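You operate a simulated robot arm through the tools that you are given. There is no shell and no other tool. Be economical: measure what you need, move in short steps, check, and stop when the job is done.

The job below is to be done with a simulated robot arm. You get a single attempt, and the scene is never put back.

TASK
View the orange jar, give it the drops that the window asks for and view it again.
Fine: it must read GOOD; no drop too many, none beside the jar; leave it at the viewer.

Only the result counts: the job must be done as asked and must still hold three seconds after the hand-in. Knocking over, shifting, dropping, spilling or breaking anything else fails it.

THE ROBOT
A 7-joint arm with a two-finger parallel gripper, fixed in place. Base frame: the origin is at the foot of the arm, x ahead of it, y to its left, z up; the work surface is at about z = 0.714. Units: m, degrees, N and s.
With the tool pointing down near the work surface it reaches from about 0.16 to 0.66 m from the base axis. Its first joint turns from -66.0 to 66.0 degrees. Payload 2.4 kg.
The TCP is the grasp point between the finger pads, 0.03 m short of the fingertips. In the tool frame z runs along the fingers and y along their closing line. Largest opening 0.094 m; finger width 0.028, thickness 0.01; the body of the gripper, 0.05 by 0.096 m, starts 0.055 m behind the TCP.
Orientation is that of the tool frame in the base frame, as a unit quaternion [x, y, z, w]. With the fingers straight down and closing along the base's y, the tool's x points along the base's -x, its y along +y and its z along -z.

THE INTERFACE
- The arm moves only by the tool move_arm. Its arguments are lists of equal length, an entry for each row: "dr": the turn, a rotation vector about the base's x, y, z in degrees, a list of three; "delta_pos": the shift along the base's x, y, z in m, a list of three; "claw": the gripper command, from -1 (fully open) to 1 (shut), values between in proportion. In form: {"dr": [[rx, ry, rz], ...], "delta_pos": [[tx, ty, tz], ...], "claw": [claw, ...]}. A call has 1 to 8 rows; each row is the pose to reach, as a shift and turn from the pose commanded when the call began. A row lasts 0.2 s, in which the tool goes at most 0.05 m and 8.6 degrees; a call with a longer step from one row to the next is refused whole, and so is a gripper value outside its range. Where a pose cannot be reached the arm comes as near as it can. A force on the tool above 40 N (or 10 N above the force at the start of the call, whichever is more), or a blocked arm, ends the call early, and 0.2 s more pass. The fingers move at their own pace (about 0.153 m/s each) and stop on an object; they squeeze with about 27 N. The grip force told is the motor's: it shows also when the fingers shut on nothing. Time passes only in rows, and 0.2 s behind the last, so rows that repeat a pose let the fingers close. The reply holds the time, the measured pose of the TCP, the force on the tool along the base axes, the opening and the grip force, in the units named above and with some noise, and new pictures: "pictures" is both (left out), scene, wrist or none.
- Cameras (640 x 400 px; columns grow to the right, rows downward): "scene" is fixed at [0.0429, 0.4621, 1.4532]; the picture's right is [-0.86, -0.52, 0.00], its down [-0.28, 0.46, -0.84] and it looks along [0.44, -0.72, -0.54] (base axes); focal length 333 px, centre (320, 200). "wrist" rides on the gripper at [0.076, 0.014, -0.102] in the tool frame; the picture's right is [-0.18, 0.98, 0.00], its down [-0.75, -0.14, -0.64] and it looks along [-0.63, -0.12, 0.77] (tool axes); focal length 243 px, centre (320, 200). There is no depth. A picture from a camera that has moved, and an enlarged one, comes with that camera's place and axes in the base frame and with its lens. The place of the scene camera against the robot may be out by one fixed shift of up to 0.025 m in any direction.
- close_up(camera, box): a new picture of the part [left, top, right, bottom] of that camera's present view, enlarged. It takes no simulated time.
- hand_in(): hands the job in; it is judged then, once.

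Go step by step. Nothing tells you positions but the pictures and the camera data: compare them with the known pose of the tool, close in by small moves and look again before you grip or let go. The budget is 120 turns and 200 pictures, counting those below and the enlarged ones. Unless the task says otherwise, let go and move clear before handing in, and close with one line.

The tools are called as name(argument=value, ...) on one line, values as JSON. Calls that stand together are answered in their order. move_arm: Moves the arm, as the interface text tells. Its arguments: {"type":"object","properties":{"dr":{"type":"array","items":{"type":"array","items":{"type":"number"}}},"delta_pos":{"type":"array","items":{"type":"array","items":{"type":"number"}}},"claw":{"type":"array","items":{"type":"number"}},"pictures":{"type":"string","enum":["both","scene","wrist","none"]}},"required":["dr","delta_pos","claw"]} The other tools are called the same way: close_up (camera, box) takes an enlarged picture of a part of a camera's view; hand_in () hands the job in.

At the start:

```text
time: 0.0
position: [0.3616, -0.2478, 1.183]
ee_rot: [0.0, 1.0, 0.0, 0.001]
ft_force: [0.4, -0.8, -0.6]
gripper_width: 0.0939
grasp_force: 0.2
```

scene: 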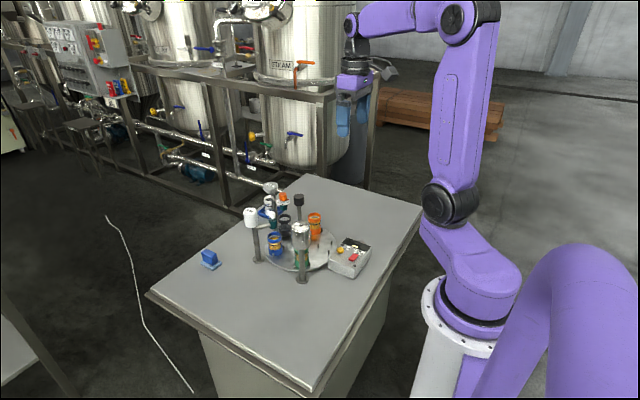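
wrist: 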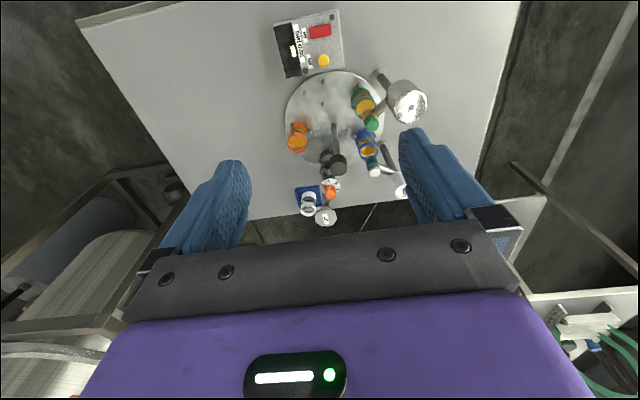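

I see a turntable with jars, several posts and a control box with buttons. I'll enlarge both views to understand them.

close_up(camera="scene", box=[190, 170, 390, 295])

close_up(camera="wrist", box=[260, 60, 420, 160])

close_up(camera="wrist", box=[260, 0, 360, 80])

close_up(camera="wrist", box=[270, 130, 430, 230])

```text
3.20 times, centred on (290, 232) of scene
camera zoom: at [0.0429, 0.4621, 1.4532], right [-0.86, -0.52, 0.0], down [-0.28, 0.46, -0.84], along [0.44, -0.72, -0.54], focal length 1065 px, centre (416, 96)
```

zoom: 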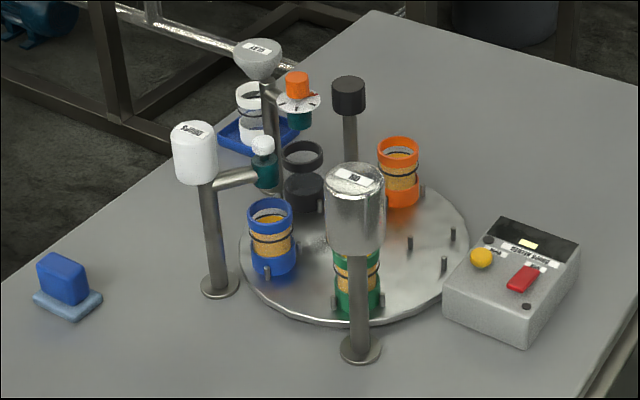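

```text
4.00 times, centred on (340, 110) of wrist
camera zoom: at [0.2862, -0.2345, 1.287], right [0.18, 0.98, 0.0], down [0.75, -0.14, 0.64], along [0.63, -0.12, -0.77], focal length 970 px, centre (240, 560)
```

zoom: 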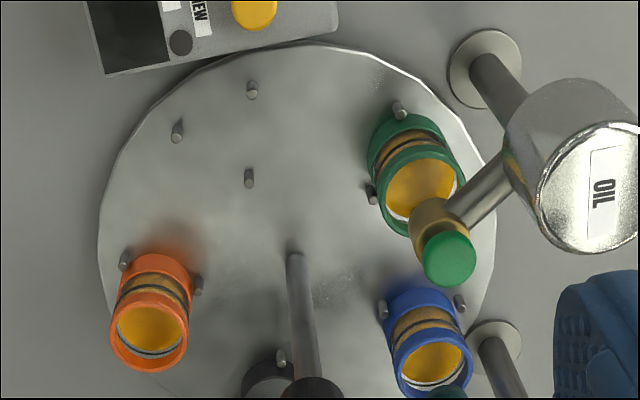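

```text
5.00 times, centred on (310, 40) of wrist
camera zoom: at [0.2862, -0.2345, 1.287], right [0.18, 0.98, 0.0], down [0.75, -0.14, 0.64], along [0.63, -0.12, -0.77], focal length 1213 px, centre (370, 1000)
```

zoom: 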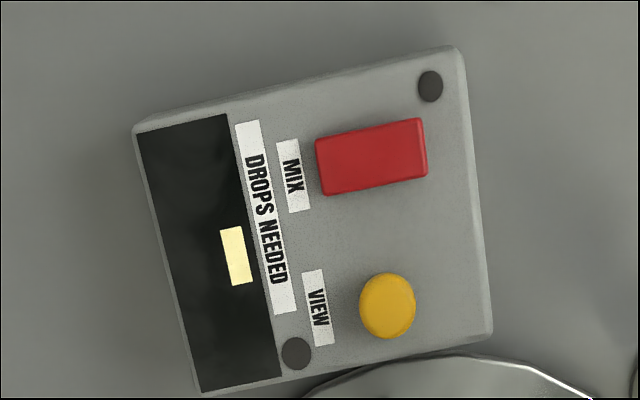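

```text
4.00 times, centred on (350, 180) of wrist
camera zoom: at [0.2862, -0.2345, 1.287], right [0.18, 0.98, 0.0], down [0.75, -0.14, 0.64], along [0.63, -0.12, -0.77], focal length 970 px, centre (200, 280)
```

zoom: 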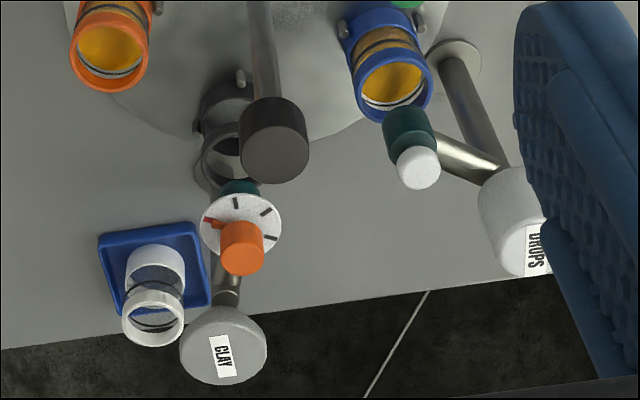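

The panel has VIEW (yellow) and MIX (red) buttons. The carousel has 5 places with a tall black knob at its centre, about (0.513,-0.245), top z≈0.92. The orange jar sits at about 268° and the empty place next to the panel at about 196°, so I take that as the viewer; the DROPS nozzle is at about 52°. I'll move above the knob and look.

move_arm(dr=[[0, 0, 0], [0, 0, 0], [0, 0, 0], [0, 0, 0], [0, 0, 0], [0, 0, 0]], delta_pos=[[0.03, 0.001, -0.03], [0.06, 0.001, -0.06], [0.09, 0.002, -0.09], [0.12, 0.002, -0.12], [0.151, 0.003, -0.15], [0.151, 0.003, -0.16]], claw=[-1, -1, -1, -1, -1, -1])

close_up(camera="scene", box=[230, 170, 350, 245])

```text
time: 1.4
position: [0.5128, -0.2481, 1.0233]
ee_rot: [-0.001, 1.0, 0.0, 0.0]
ft_force: [0.2, -0.1, 0.2]
gripper_width: 0.0938
grasp_force: 0.1
camera wrist: at [0.437, -0.2326, 1.1273], right [0.18, 0.98, 0.0], down [0.75, -0.14, 0.64], along [0.63, -0.12, -0.77], focal length 243 px, centre (320, 200)
```

scene: 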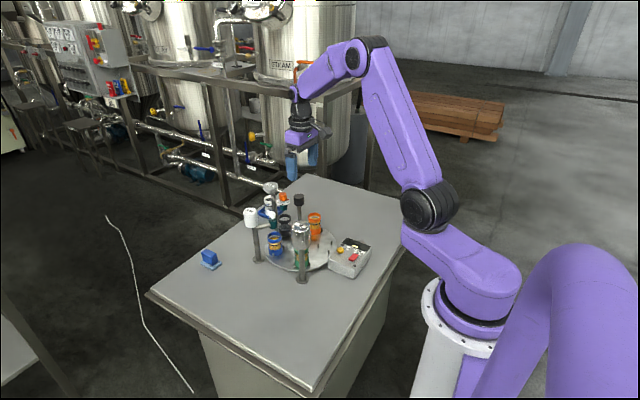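
wrist: 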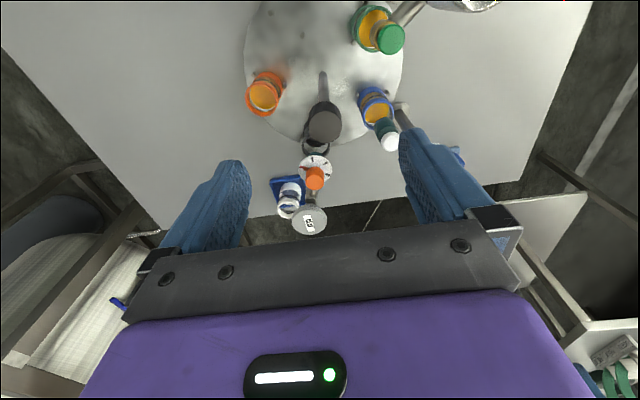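

```text
5.33 times, centred on (290, 208) of scene
camera zoom: at [0.0429, 0.4621, 1.4532], right [-0.86, -0.52, 0.0], down [-0.28, 0.46, -0.84], along [0.44, -0.72, -0.54], focal length 1775 px, centre (480, 160)
```

zoom: 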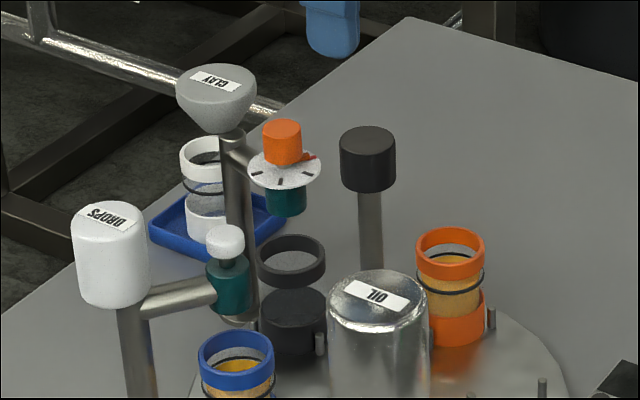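

The knob is triangulated to about x≈0.53, z top ≈0.88–0.92. I'll go lower and look again to refine it before descending around it.

move_arm(dr=[[0, 0, 0], [0, 0, 0]], delta_pos=[[0.005, 0.0, -0.03], [0.01, 0.001, -0.06]], claw=[-1, -1])

close_up(camera="scene", box=[230, 120, 390, 220])

close_up(camera="wrist", box=[200, 50, 440, 200])

```text
time: 2.0
position: [0.5229, -0.2452, 0.9631]
ee_rot: [-0.001, 1.0, 0.0, 0.0]
ft_force: [0.5, -0.3, 0.5]
gripper_width: 0.0941
grasp_force: 0.0
camera wrist: at [0.447, -0.2319, 1.0678], right [0.18, 0.98, 0.0], down [0.75, -0.14, 0.64], along [0.63, -0.12, -0.77], focal length 243 px, centre (320, 200)
```

scene: 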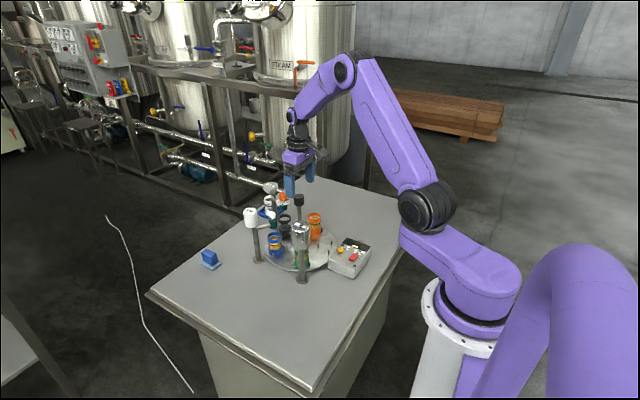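
wrist: 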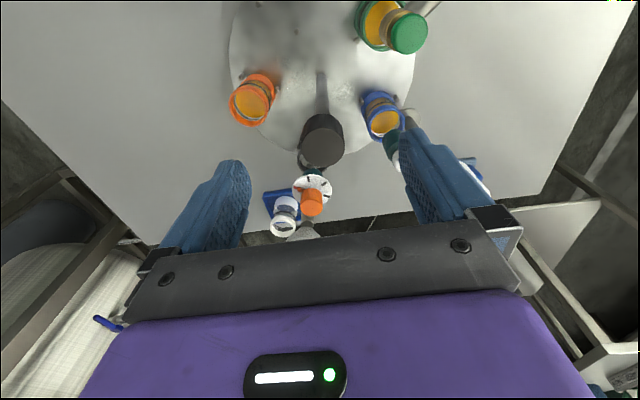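

```text
4.00 times, centred on (310, 170) of scene
camera zoom: at [0.0429, 0.462, 1.4532], right [-0.86, -0.52, 0.0], down [-0.28, 0.46, -0.84], along [0.44, -0.72, -0.54], focal length 1332 px, centre (360, 320)
```

zoom: 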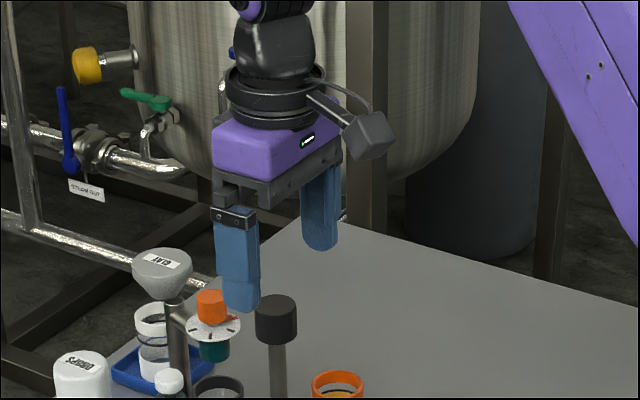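

```text
2.67 times, centred on (320, 125) of wrist
camera zoom: at [0.447, -0.2319, 1.0678], right [0.18, 0.98, 0.0], down [0.75, -0.14, 0.64], along [0.63, -0.12, -0.77], focal length 647 px, centre (320, 400)
```

zoom: 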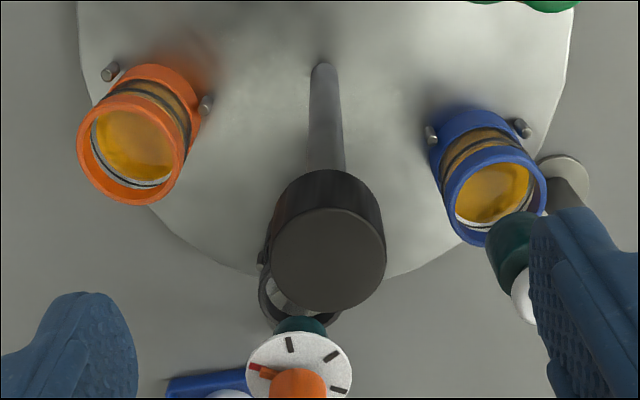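

Knob is at about (0.533,-0.246), top z≈0.885, diameter ~0.037. I'll pre-turn +36°, narrow the fingers to 0.06 and check the alignment before going down.

move_arm(dr=[[0, 0, 8], [0, 0, 16], [0, 0, 24], [0, 0, 32], [0, 0, 36], [0, 0, 36]], delta_pos=[[0.01, 0, 0], [0.01, 0, 0], [0.01, 0, 0], [0.01, 0, 0], [0.01, 0, -0.02], [0.01, 0, -0.035]], claw=[-0.28, -0.28, -0.28, -0.28, -0.28, -0.28])

close_up(camera="scene", box=[230, 150, 350, 225])

```text
time: 3.4
position: [0.5335, -0.2456, 0.9271]
ee_rot: [-0.31, 0.951, 0.0, 0.0]
ft_force: [-0.1, 0.3, 0.0]
gripper_width: 0.0603
grasp_force: 0.0
camera wrist: at [0.4628, -0.2791, 1.0319], right [-0.43, 0.9, 0.0], down [0.69, 0.33, 0.64], along [0.58, 0.28, -0.77], focal length 243 px, centre (320, 200)
```

scene: 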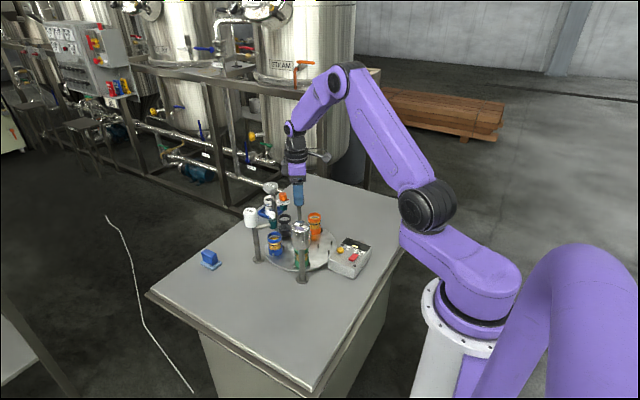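
wrist: 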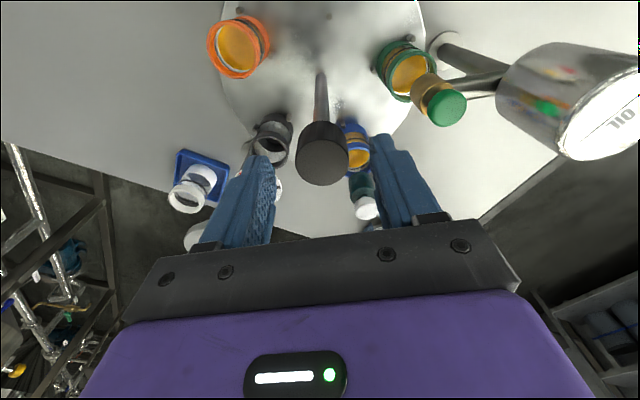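

```text
5.33 times, centred on (290, 188) of scene
camera zoom: at [0.0429, 0.4621, 1.4532], right [-0.86, -0.52, 0.0], down [-0.28, 0.46, -0.84], along [0.44, -0.72, -0.54], focal length 1775 px, centre (480, 267)
```

zoom: 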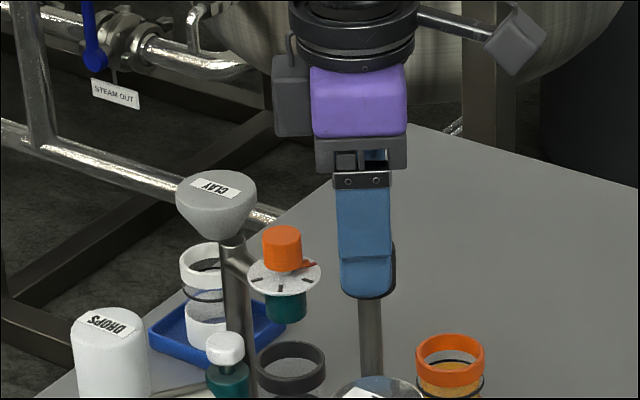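

The fingers line up with the knob within a few mm, and the top is at z≈0.904. I'll go down to z≈0.888 and close.

move_arm(dr=[[0, 0, 0], [0, 0, 0], [0, 0, 0], [0, 0, 0]], delta_pos=[[-0.002, -0.001, -0.02], [-0.002, -0.001, -0.04], [-0.002, -0.001, -0.04], [-0.002, -0.001, -0.04]], claw=[-0.28, -0.28, 1, 1])

close_up(camera="scene", box=[230, 170, 350, 245])

```text
time: 4.4
position: [0.5286, -0.2461, 0.8877]
ee_rot: [-0.31, 0.951, 0.002, -0.001]
ft_force: [-11.2, 7.2, 4.8]
gripper_width: 0.0312
grasp_force: 45.1
camera wrist: at [0.4602, -0.2793, 0.9924], right [-0.43, 0.9, 0.0], down [0.69, 0.33, 0.64], along [0.58, 0.28, -0.77], focal length 243 px, centre (320, 200)
```

scene: 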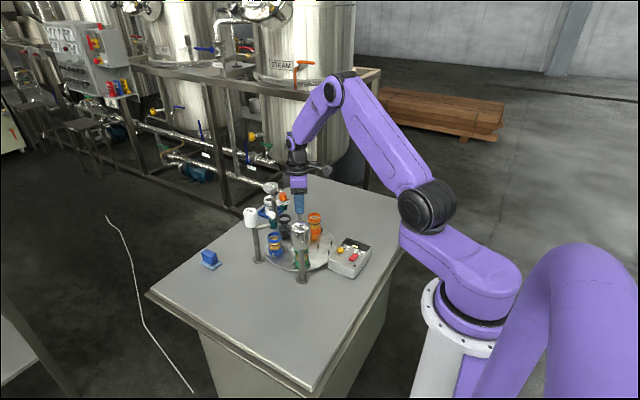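
wrist: 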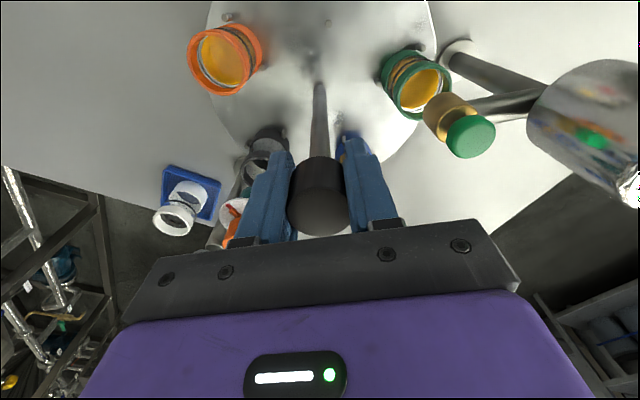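

```text
5.33 times, centred on (290, 208) of scene
camera zoom: at [0.0425, 0.4623, 1.4531], right [-0.86, -0.52, 0.0], down [-0.28, 0.46, -0.84], along [0.44, -0.72, -0.54], focal length 1775 px, centre (480, 160)
```

zoom: 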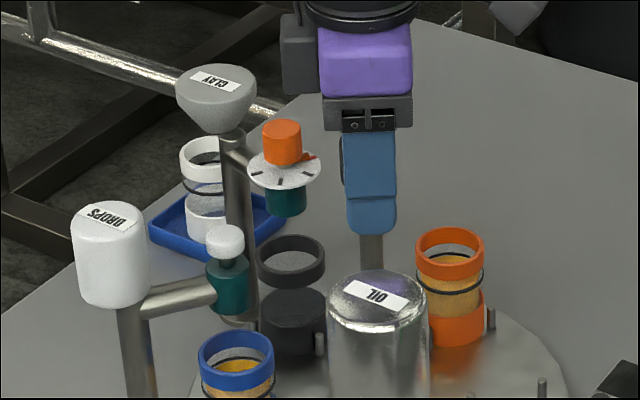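

Gripped (0.031 wide) with a small side load, so I'll ease the pose toward the load and see it drop, then start turning a little clockwise.

move_arm(dr=[[0, 0, 0], [0, 0, -4], [0, 0, -8]], delta_pos=[[-0.0035, 0.0025, 0], [-0.0035, 0.0025, 0], [-0.0035, 0.0025, 0]], claw=[1, 1, 1], pictures="wrist")

```text
time: 5.2
position: [0.5285, -0.2446, 0.888]
ee_rot: [-0.24, 0.971, -0.002, 0.003]
ft_force: [19.3, -17.2, -18.8]
gripper_width: 0.0311
grasp_force: 45.6
camera wrist: at [0.4551, -0.2684, 0.9918], right [-0.3, 0.96, 0.0], down [0.73, 0.23, 0.65], along [0.62, 0.19, -0.76], focal length 243 px, centre (320, 200)
```

wrist: 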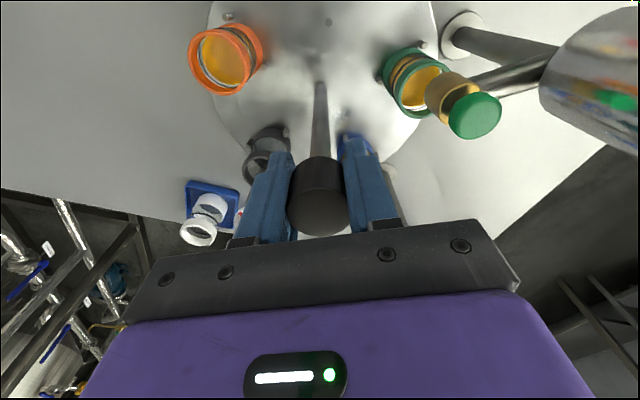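

The carousel turns with the tool. I over-corrected, so I'll shift back 2 mm and continue turning.

move_arm(dr=[[0, 0, 0], [0, 0, -6], [0, 0, -12]], delta_pos=[[0.0021, -0.0016, 0], [0.0021, -0.0016, 0], [0.0021, -0.0016, 0]], claw=[1, 1, 1], pictures="none")

```text
time: 6.0
position: [0.5289, -0.2455, 0.8869]
ee_rot: [-0.138, 0.99, 0.0, -0.001]
ft_force: [6.2, -10.7, -2.5]
gripper_width: 0.031
grasp_force: 45.1
```

move_arm(dr=[[0, 0, -5], [0, 0, -12], [0, 0, -19], [0, 0, -26]], delta_pos=[[0.0007, -0.001, 0], [0.0007, -0.001, 0], [0.0007, -0.001, 0], [0.0007, -0.001, 0]], claw=[1, 1, 1, 1], pictures="none")

```text
time: 7.0
position: [0.5296, -0.244, 0.8887]
ee_rot: [0.088, 0.996, 0.0, -0.001]
ft_force: [-9.0, 3.0, 12.1]
gripper_width: 0.0309
grasp_force: 44.5
```

move_arm(dr=[[0, 0, -6], [0, 0, -13], [0, 0, -20], [0, 0, -26], [0, 0, -26]], delta_pos=[[-0.0008, 0.0003, 0], [-0.0008, 0.0003, 0], [-0.0008, 0.0003, 0], [-0.0008, 0.0003, 0], [-0.0008, 0.0003, 0]], claw=[1, 1, 1, 1, 1])

close_up(camera="scene", box=[230, 190, 390, 290])

```text
time: 8.2
position: [0.5301, -0.2443, 0.8879]
ee_rot: [0.31, 0.951, 0.0, 0.0]
ft_force: [-8.0, 10.2, 20.6]
gripper_width: 0.031
grasp_force: 44.8
camera wrist: at [0.4768, -0.1887, 0.9922], right [0.73, 0.69, 0.0], down [0.53, -0.56, 0.64], along [0.44, -0.47, -0.77], focal length 243 px, centre (320, 200)
```

scene: 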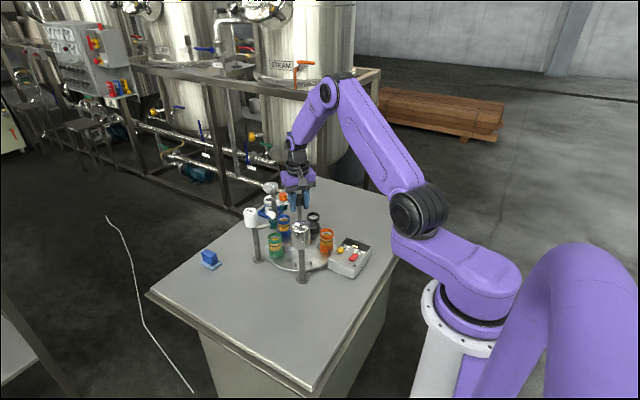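
wrist: 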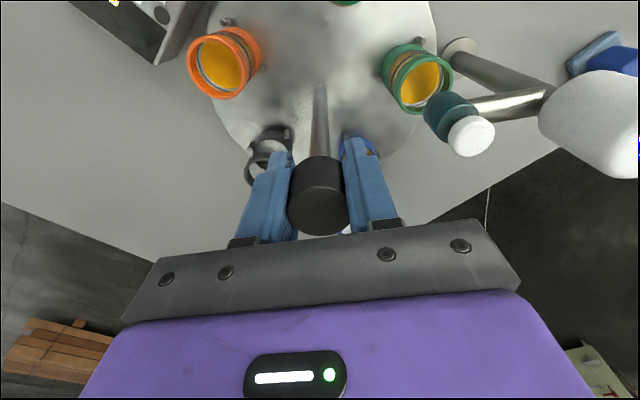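

```text
4.00 times, centred on (310, 240) of scene
camera zoom: at [0.0423, 0.4625, 1.4531], right [-0.86, -0.52, 0.0], down [-0.28, 0.46, -0.84], along [0.44, -0.72, -0.54], focal length 1332 px, centre (360, 40)
```

zoom: 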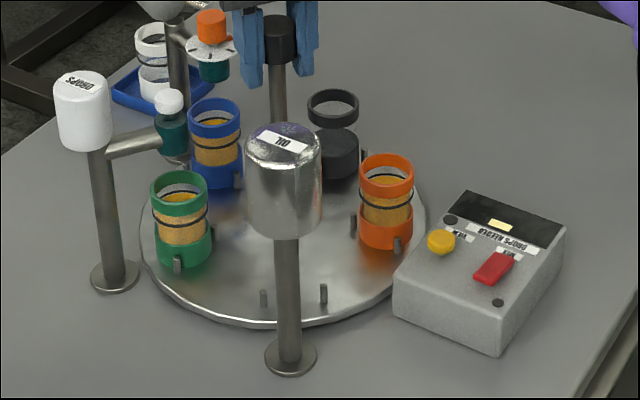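

The orange jar is now by the panel. I'll let go of the knob, rise, and look at where it rests.

move_arm(dr=[[0, 0, 0], [0, 0, 0], [0, 0, 0], [0, 0, 0], [0, 0, 0], [0, 0, 0]], delta_pos=[[-0.0005, 0.001, 0.0], [-0.0005, 0.001, 0.0], [-0.0005, 0.001, 0.03], [-0.0005, 0.001, 0.07], [-0.04, 0.001, 0.1], [-0.08, 0.001, 0.1]], claw=[-0.28, -0.28, -0.28, -0.28, -0.28, -0.28], pictures="none")

close_up(camera="scene", box=[230, 190, 390, 290])

```text
time: 9.6
position: [0.4492, -0.2435, 0.9851]
ee_rot: [0.309, 0.951, 0.0, 0.0]
ft_force: [0.7, -1.0, -0.6]
gripper_width: 0.0601
grasp_force: 0.0
```

```text
4.00 times, centred on (310, 240) of scene
camera zoom: at [0.0429, 0.4621, 1.4532], right [-0.86, -0.52, 0.0], down [-0.28, 0.46, -0.84], along [0.44, -0.72, -0.54], focal length 1332 px, centre (360, 40)
```

zoom: 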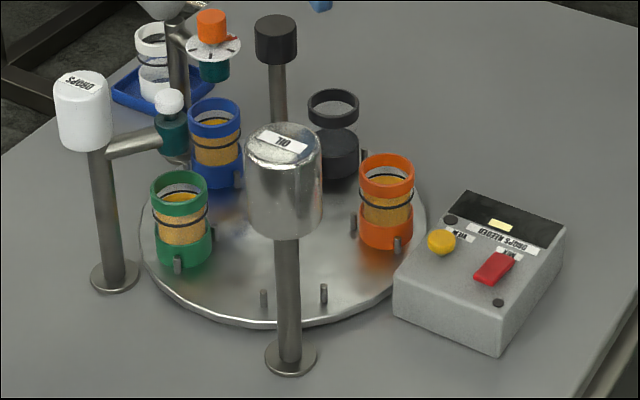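

Orange jar is in place and the carousel stays put. I'll back off over the panel with the gripper shut, tool straight, to see the buttons.

move_arm(dr=[[0, 0, 8], [0, 0, 16], [0, 0, 24], [0, 0, 32], [0, 0, 36]], delta_pos=[[-0.03, 0, 0], [-0.06, 0, 0], [-0.09, 0, 0], [-0.12, 0, 0], [-0.14, 0, 0]], claw=[1, 1, 1, 1, 1], pictures="wrist")

close_up(camera="wrist", box=[240, 0, 440, 125])

```text
time: 10.8
position: [0.309, -0.2441, 0.987]
ee_rot: [-0.001, 1.0, 0.0, 0.0]
ft_force: [0.3, 0.1, 0.1]
gripper_width: 0.0
grasp_force: 26.8
camera wrist: at [0.2334, -0.2299, 1.0919], right [0.18, 0.98, 0.0], down [0.75, -0.14, 0.64], along [0.63, -0.12, -0.77], focal length 243 px, centre (320, 200)
```

wrist: 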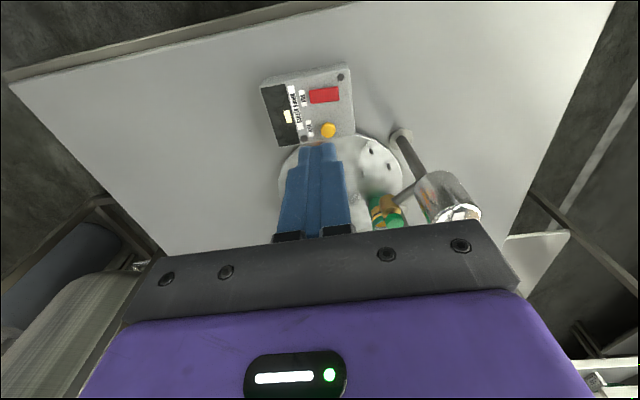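

```text
3.20 times, centred on (340, 62) of wrist
camera zoom: at [0.2334, -0.2299, 1.0919], right [0.18, 0.98, 0.0], down [0.75, -0.14, 0.64], along [0.63, -0.12, -0.77], focal length 776 px, centre (256, 640)
```

zoom: 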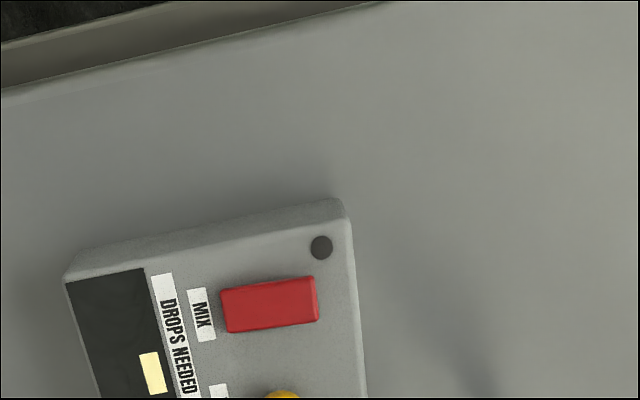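

The VIEW button is at about (0.380,-0.2465), top z≈0.76–0.77. I'll move above it with tips at ~0.80 and verify.

move_arm(dr=[[0, 0, 0], [0, 0, 0], [0, 0, 0], [0, 0, 0], [0, 0, 0]], delta_pos=[[0.035, -0.001, -0.02], [0.071, -0.002, -0.05], [0.071, -0.0024, -0.09], [0.071, -0.0024, -0.13], [0.071, -0.0024, -0.157]], claw=[1, 1, 1, 1, 1])

close_up(camera="scene", box=[290, 190, 410, 265])

close_up(camera="wrist", box=[240, 90, 400, 190])

```text
time: 12.0
position: [0.38, -0.2446, 0.8313]
ee_rot: [0.0, 1.0, 0.0, 0.0]
ft_force: [0.4, 0.0, -0.6]
gripper_width: 0.0001
grasp_force: 26.6
camera wrist: at [0.3053, -0.2307, 0.9361], right [0.18, 0.98, 0.0], down [0.75, -0.14, 0.64], along [0.63, -0.12, -0.77], focal length 243 px, centre (320, 200)
```

scene: 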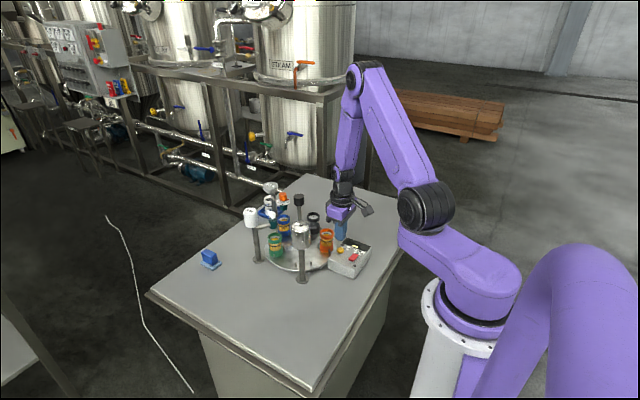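
wrist: 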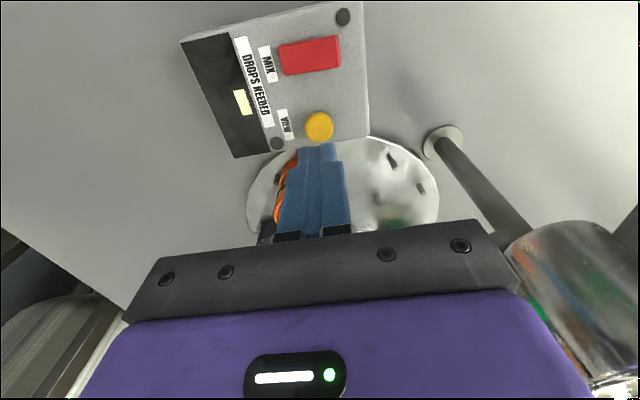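

```text
5.33 times, centred on (350, 228) of scene
camera zoom: at [0.0429, 0.4621, 1.4532], right [-0.86, -0.52, 0.0], down [-0.28, 0.46, -0.84], along [0.44, -0.72, -0.54], focal length 1775 px, centre (160, 53)
```

zoom: 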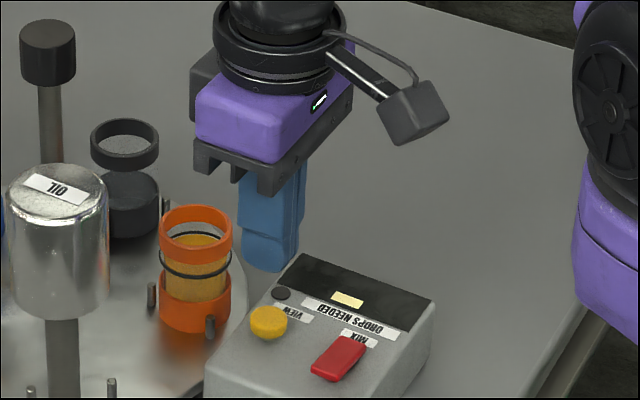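

```text
4.00 times, centred on (320, 140) of wrist
camera zoom: at [0.3053, -0.2307, 0.9361], right [0.18, 0.98, 0.0], down [0.75, -0.14, 0.64], along [0.63, -0.12, -0.77], focal length 970 px, centre (320, 440)
```

zoom: 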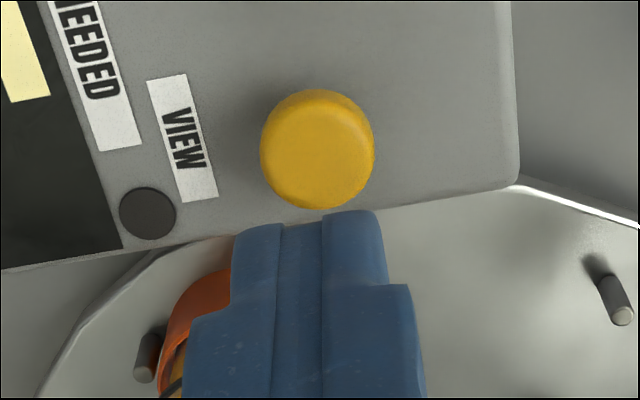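

The tip is over the button within a few mm. I'll descend gently in small steps until contact.

move_arm(dr=[[0, 0, 0], [0, 0, 0], [0, 0, 0]], delta_pos=[[-0.003, 0, -0.02], [-0.003, 0, -0.03], [-0.003, 0, -0.036]], claw=[1, 1, 1], pictures="none")

close_up(camera="scene", box=[290, 190, 410, 265])

```text
time: 12.8
position: [0.3771, -0.2458, 0.7954]
ee_rot: [0.0, 1.0, -0.001, -0.001]
ft_force: [0.4, 0.3, 0.5]
gripper_width: 0.0001
grasp_force: 27.2
```

```text
5.33 times, centred on (350, 228) of scene
camera zoom: at [0.0429, 0.4621, 1.4532], right [-0.86, -0.52, 0.0], down [-0.28, 0.46, -0.84], along [0.44, -0.72, -0.54], focal length 1775 px, centre (160, 53)
```

zoom: 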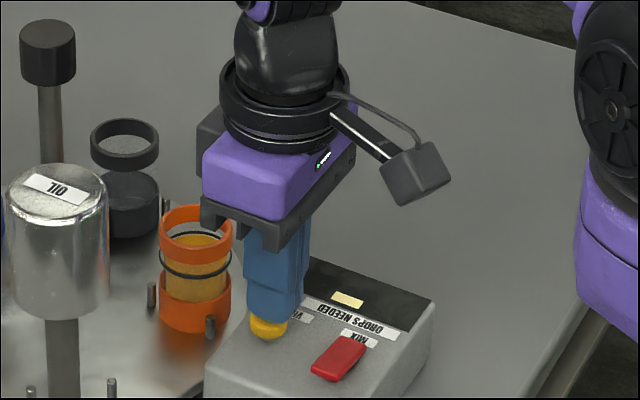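

Just above the button, so I'll press a bit further.

move_arm(dr=[[0, 0, 0], [0, 0, 0], [0, 0, 0]], delta_pos=[[-0.001, 0.0005, -0.003], [-0.001, 0.0005, -0.006], [-0.001, 0.0005, -0.008]], claw=[1, 1, 1], pictures="none")

close_up(camera="scene", box=[290, 190, 410, 265])

```text
time: 13.6
position: [0.377, -0.2436, 0.7871]
ee_rot: [0.001, 1.0, 0.0, 0.0]
ft_force: [-1.1, 1.1, 2.5]
gripper_width: 0.0
grasp_force: 27.2
```

```text
5.33 times, centred on (350, 228) of scene
camera zoom: at [0.0428, 0.4621, 1.4532], right [-0.86, -0.52, 0.0], down [-0.28, 0.46, -0.84], along [0.44, -0.72, -0.54], focal length 1775 px, centre (160, 53)
```

zoom: 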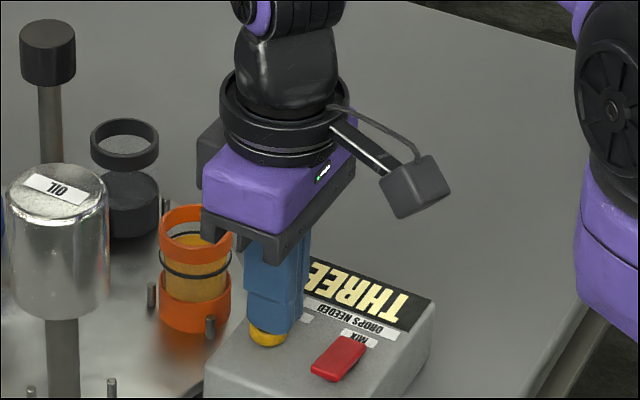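

The window asks for THREE drops. I'll rise clear, return above the knob with +36° turn, and check the window.

move_arm(dr=[[0, 0, 0], [0, 0, 0], [0, 0, 0], [0, 0, 0], [0, 0, 8], [0, 0, 16], [0, 0, 24], [0, 0, 32]], delta_pos=[[0, 0, 0.02], [0, 0, 0.065], [0, 0, 0.11], [0, 0, 0.15], [0.03, 0, 0.17], [0.07, 0, 0.17], [0.11, 0, 0.17], [0.152, 0.0, 0.17]], claw=[1, 1, 1, 1, 1, -0.28, -0.28, -0.28], pictures="wrist")

close_up(camera="scene", box=[260, 165, 400, 275])

```text
time: 15.4
position: [0.5279, -0.245, 0.9575]
ee_rot: [-0.276, 0.961, 0.0, 0.0]
ft_force: [-0.3, -0.1, 0.3]
gripper_width: 0.0599
grasp_force: 0.1
camera wrist: at [0.4559, -0.2732, 1.0616], right [-0.37, 0.93, 0.0], down [0.71, 0.28, 0.64], along [0.6, 0.24, -0.77], focal length 243 px, centre (320, 200)
```

wrist: 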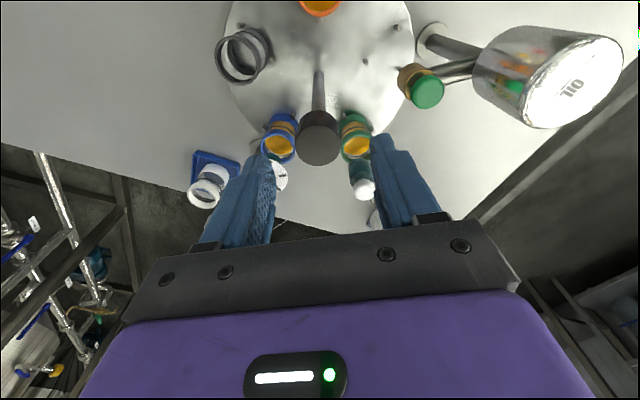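

```text
3.64 times, centred on (330, 220) of scene
camera zoom: at [0.0429, 0.4621, 1.4532], right [-0.86, -0.52, 0.0], down [-0.28, 0.46, -0.84], along [0.44, -0.72, -0.54], focal length 1210 px, centre (284, 127)
```

zoom: 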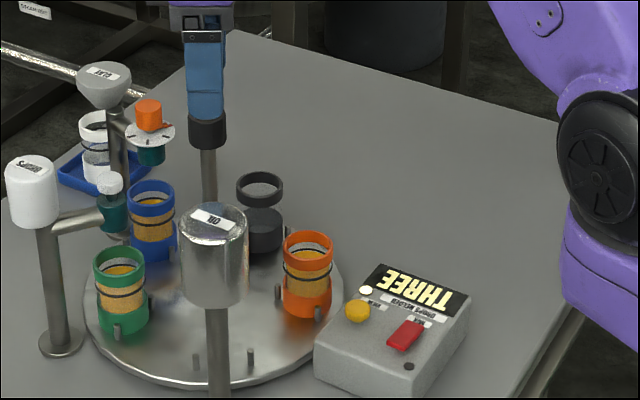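

Window holds THREE with the VIEW lamp lit. Now grip the knob again and turn 72° (first of two turns toward DROPS).

move_arm(dr=[[0, 0, 4], [0, 0, 4], [0, 0, 4], [0, 0, 4], [0, 0, 4]], delta_pos=[[0.001, 0.0015, -0.03], [0.001, 0.0015, -0.06], [0.001, 0.0015, -0.07], [0.001, 0.0015, -0.07], [0.001, 0.0015, -0.07]], claw=[-0.28, -0.28, -0.28, 1, 1], pictures="none")

```text
time: 16.6
position: [0.5308, -0.245, 0.8868]
ee_rot: [-0.309, 0.951, -0.001, 0.002]
ft_force: [15.7, -12.7, -9.9]
gripper_width: 0.0323
grasp_force: 45.3
```

move_arm(dr=[[0, 0, 0], [0, 0, -6], [0, 0, -13], [0, 0, -20], [0, 0, -27]], delta_pos=[[0.0016, -0.0014, 0], [0.0014, -0.001, 0], [0.0012, -0.0008, 0], [0.001, -0.0006, 0], [0.001, -0.0006, 0]], claw=[1, 1, 1, 1, 1], pictures="none")

```text
time: 17.8
position: [0.5299, -0.2446, 0.8867]
ee_rot: [-0.079, 0.997, 0.0, -0.001]
ft_force: [4.3, -6.3, -0.9]
gripper_width: 0.0313
grasp_force: 44.8
```

move_arm(dr=[[0, 0, -7], [0, 0, -14], [0, 0, -21], [0, 0, -28], [0, 0, -35], [0, 0, -42], [0, 0, -45], [0, 0, -45]], delta_pos=[[0, 0, 0], [0, 0, 0], [0, 0, 0], [0, 0, 0], [0, 0, 0], [0, 0, 0], [0, 0, 0], [0, 0, 0]], claw=[1, 1, 1, 1, 1, 1, 1, 1], pictures="none")

close_up(camera="scene", box=[230, 190, 390, 290])

```text
time: 19.6
position: [0.5306, -0.2452, 0.8871]
ee_rot: [0.31, 0.951, 0.0, 0.0]
ft_force: [-2.5, -4.3, -1.6]
gripper_width: 0.0317
grasp_force: 44.8
```

```text
4.00 times, centred on (310, 240) of scene
camera zoom: at [0.0429, 0.4619, 1.4533], right [-0.86, -0.52, 0.0], down [-0.28, 0.46, -0.84], along [0.44, -0.72, -0.54], focal length 1332 px, centre (360, 40)
```

zoom: 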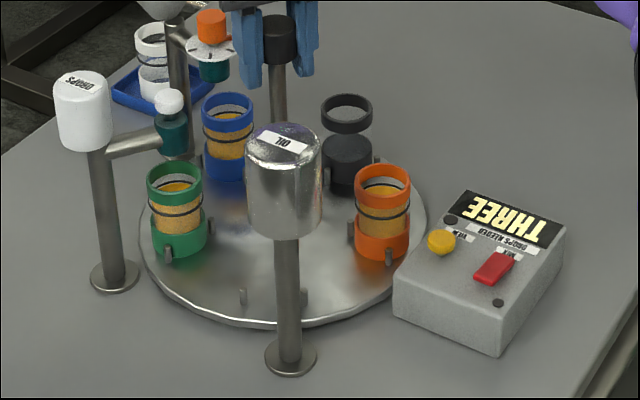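

The knob slipped: the carousel moved only ~8°. I'll look at the grip before retrying.

close_up(camera="wrist", box=[220, 100, 420, 250])

close_up(camera="scene", box=[270, 165, 330, 215])

```text
2.67 times, centred on (320, 175) of wrist
camera zoom: at [0.478, -0.1894, 0.991], right [0.73, 0.69, 0.0], down [0.53, -0.56, 0.64], along [0.44, -0.47, -0.77], focal length 647 px, centre (320, 267)
```

zoom: 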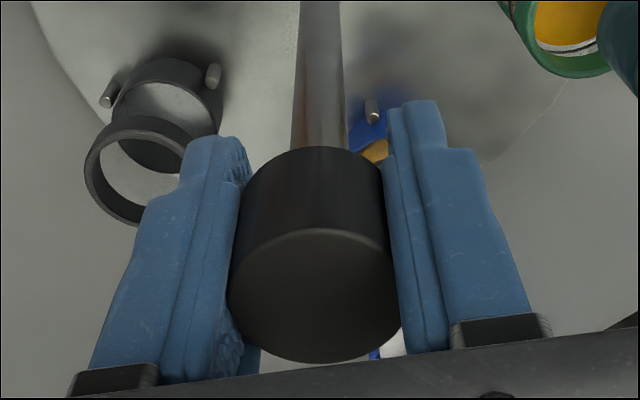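

```text
8.00 times, centred on (300, 190) of scene
camera zoom: at [0.0429, 0.4619, 1.4533], right [-0.86, -0.52, 0.0], down [-0.28, 0.46, -0.84], along [0.44, -0.72, -0.54], focal length 2663 px, centre (480, 280)
```

zoom: 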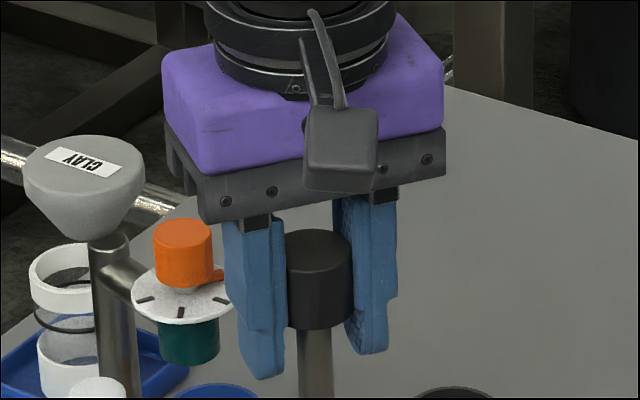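

The grip looks sound, so I'll try turning on more slowly and watch whether the carousel follows.

move_arm(dr=[[0, 0, -2], [0, 0, -4], [0, 0, -6], [0, 0, -8], [0, 0, -10], [0, 0, -12]], delta_pos=[[0, 0, 0], [0, 0, 0], [0, 0, 0], [0, 0, 0], [0, 0, 0], [0, 0, 0]], claw=[1, 1, 1, 1, 1, 1], pictures="none")

close_up(camera="scene", box=[230, 190, 390, 290])

```text
time: 21.0
position: [0.53, -0.2452, 0.8869]
ee_rot: [0.406, 0.914, 0.0, 0.001]
ft_force: [-0.2, -7.2, 1.0]
gripper_width: 0.0316
grasp_force: 45.0
```

```text
4.00 times, centred on (310, 240) of scene
camera zoom: at [0.0429, 0.4619, 1.4533], right [-0.86, -0.52, 0.0], down [-0.28, 0.46, -0.84], along [0.44, -0.72, -0.54], focal length 1332 px, centre (360, 40)
```

zoom: 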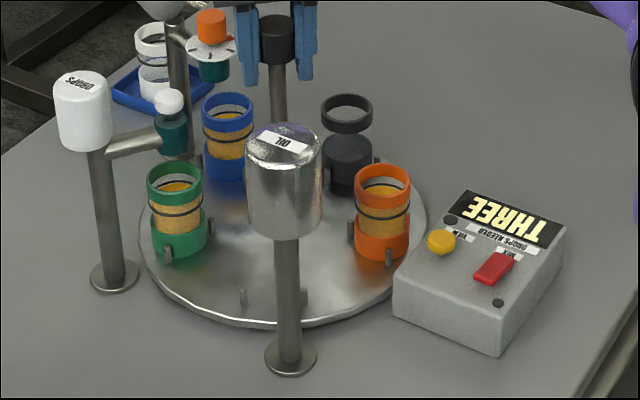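

It doesn't budge, which could be a stop in this direction. I'll turn back the other way to test if the carousel follows.

move_arm(dr=[[0, 0, 4], [0, 0, 8], [0, 0, 12], [0, 0, 16], [0, 0, 20]], delta_pos=[[0, 0, 0], [0, 0, 0], [0, 0, 0], [0, 0, 0], [0, 0, 0]], claw=[1, 1, 1, 1, 1], pictures="wrist")

close_up(camera="scene", box=[230, 190, 390, 290])

```text
time: 22.2
position: [0.5306, -0.2449, 0.8862]
ee_rot: [0.242, 0.97, 0.0, 0.0]
ft_force: [-4.6, -3.1, 4.1]
gripper_width: 0.031
grasp_force: 45.3
camera wrist: at [0.47, -0.1971, 0.991], right [0.62, 0.78, 0.0], down [0.6, -0.48, 0.64], along [0.5, -0.4, -0.77], focal length 243 px, centre (320, 200)
```

wrist: 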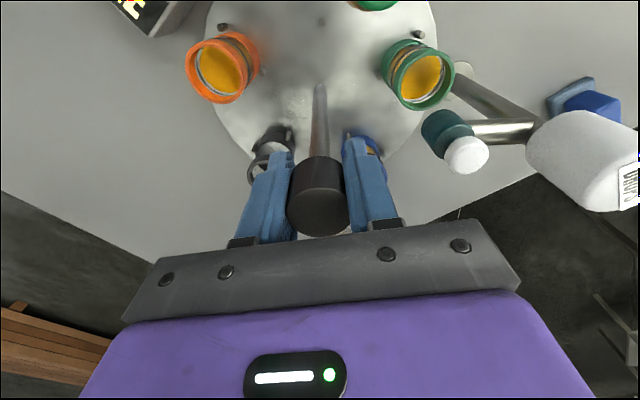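

```text
4.00 times, centred on (310, 240) of scene
camera zoom: at [0.0427, 0.462, 1.4532], right [-0.86, -0.52, 0.0], down [-0.28, 0.46, -0.84], along [0.44, -0.72, -0.54], focal length 1332 px, centre (360, 40)
```

zoom: 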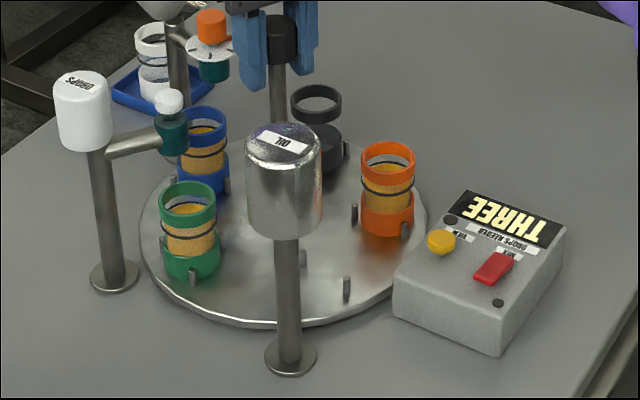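

The carousel follows backward, so it has a stop just past this point. The way to DROPS is therefore counter-clockwise, about +204° from here, in two grips.

move_arm(dr=[[0, 0, 7], [0, 0, 14], [0, 0, 21], [0, 0, 28], [0, 0, 35], [0, 0, 42], [0, 0, 49], [0, 0, 56]], delta_pos=[[-0.0004, -0.0003, 0], [-0.0004, -0.0003, 0], [-0.0004, -0.0003, 0], [-0.0004, -0.0003, 0], [-0.0004, -0.0003, 0], [-0.0004, -0.0003, 0], [-0.0004, -0.0003, 0], [-0.0004, -0.0003, 0]], claw=[1, 1, 1, 1, 1, 1, 1, 1], pictures="none")

move_arm(dr=[[0, 0, 7], [0, 0, 14], [0, 0, 22], [0, 0, 22]], delta_pos=[[0, 0, 0], [0, 0, 0], [0, 0, 0], [0, 0, 0]], claw=[1, 1, 1, 1], pictures="none")

close_up(camera="scene", box=[230, 170, 390, 290])

```text
time: 24.0
position: [0.5301, -0.2451, 0.8873]
ee_rot: [-0.244, 0.97, 0.0, 0.0]
ft_force: [7.8, -0.5, -12.5]
gripper_width: 0.031
grasp_force: 45.1
```

```text
time: 25.0
position: [0.5311, -0.244, 0.8858]
ee_rot: [-0.424, 0.906, 0.001, -0.001]
ft_force: [0.1, 0.3, -2.7]
gripper_width: 0.0309
grasp_force: 44.5
```

```text
3.33 times, centred on (310, 230) of scene
camera zoom: at [0.0429, 0.462, 1.4532], right [-0.86, -0.52, 0.0], down [-0.28, 0.46, -0.84], along [0.44, -0.72, -0.54], focal length 1110 px, centre (353, 100)
```

zoom: 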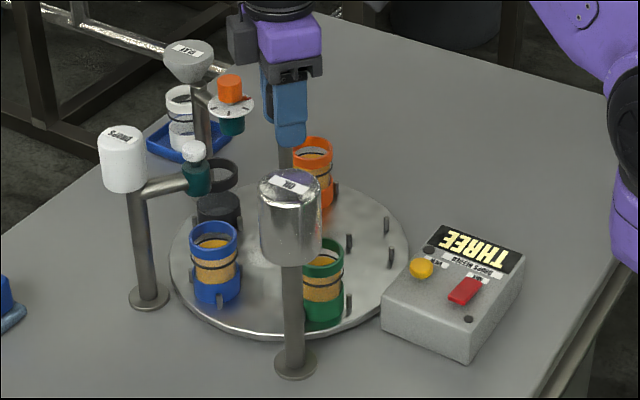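

It follows well and the grip is centred. Release, rise, and turn the tool back to −70°.

move_arm(dr=[[0, 0, 0], [0, 0, 0], [0, 0, 0], [0, 0, -8], [0, 0, -16], [0, 0, -24], [0, 0, -32], [0, 0, -40]], delta_pos=[[0, 0, 0], [0, 0, 0.02], [0, 0, 0.06], [0, 0, 0.07], [0, 0, 0.07], [0, 0, 0.07], [0, 0, 0.07], [0, 0, 0.07]], claw=[-0.1, -0.1, -0.1, -0.28, -0.28, -0.28, -0.28, -0.28], pictures="none")

move_arm(dr=[[0, 0, -8], [0, 0, -16], [0, 0, -24], [0, 0, -32], [0, 0, -40], [0, 0, -48], [0, 0, -56], [0, 0, -64]], delta_pos=[[0, 0, 0], [0, 0, 0], [0, 0, 0], [0, 0, 0], [0, 0, 0], [0, 0, 0], [0, 0, 0], [0, 0, 0]], claw=[-0.28, -0.28, -0.28, -0.28, -0.28, -0.28, -0.28, -0.28], pictures="none")

move_arm(dr=[[0, 0, -8], [0, 0, -16], [0, 0, -16]], delta_pos=[[0, 0, 0], [0, 0, 0], [0, 0, 0]], claw=[-0.28, -0.28, -0.28])

close_up(camera="scene", box=[230, 170, 390, 290])

```text
time: 26.8
position: [0.5298, -0.2459, 0.9572]
ee_rot: [-0.086, 0.996, 0.0, 0.0]
ft_force: [-0.2, -0.9, 0.1]
gripper_width: 0.0602
grasp_force: 0.0
```

```text
time: 28.6
position: [0.5296, -0.244, 0.9569]
ee_rot: [0.455, 0.89, 0.0, 0.0]
ft_force: [1.3, -0.2, 0.6]
gripper_width: 0.0599
grasp_force: 0.2
```

```text
time: 29.4
position: [0.5296, -0.2448, 0.9574]
ee_rot: [0.574, 0.819, 0.001, 0.0]
ft_force: [-0.6, -1.1, 0.6]
gripper_width: 0.0602
grasp_force: 0.0
camera wrist: at [0.518, -0.1694, 1.061], right [0.99, 0.16, 0.0], down [0.12, -0.76, 0.64], along [0.1, -0.63, -0.77], focal length 243 px, centre (320, 200)
```

scene: 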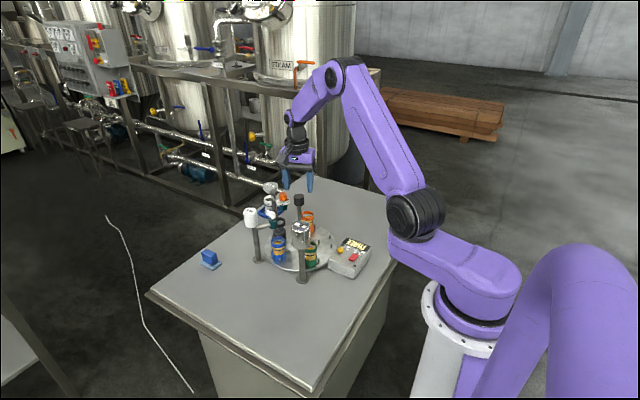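
wrist: 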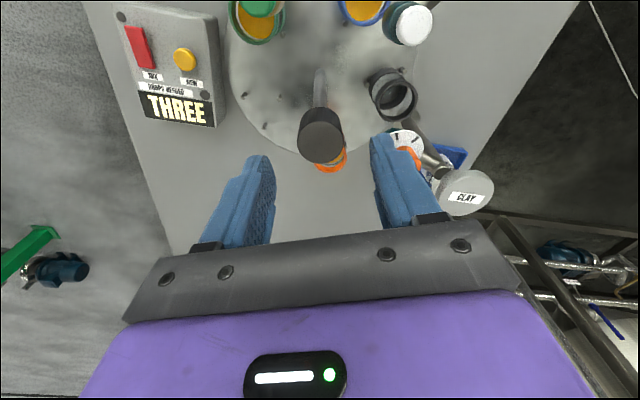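

```text
3.33 times, centred on (310, 230) of scene
camera zoom: at [0.0429, 0.4621, 1.4532], right [-0.86, -0.52, 0.0], down [-0.28, 0.46, -0.84], along [0.44, -0.72, -0.54], focal length 1110 px, centre (353, 100)
```

zoom: 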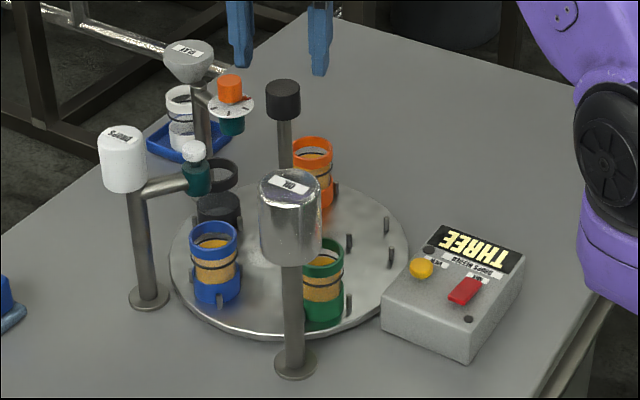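

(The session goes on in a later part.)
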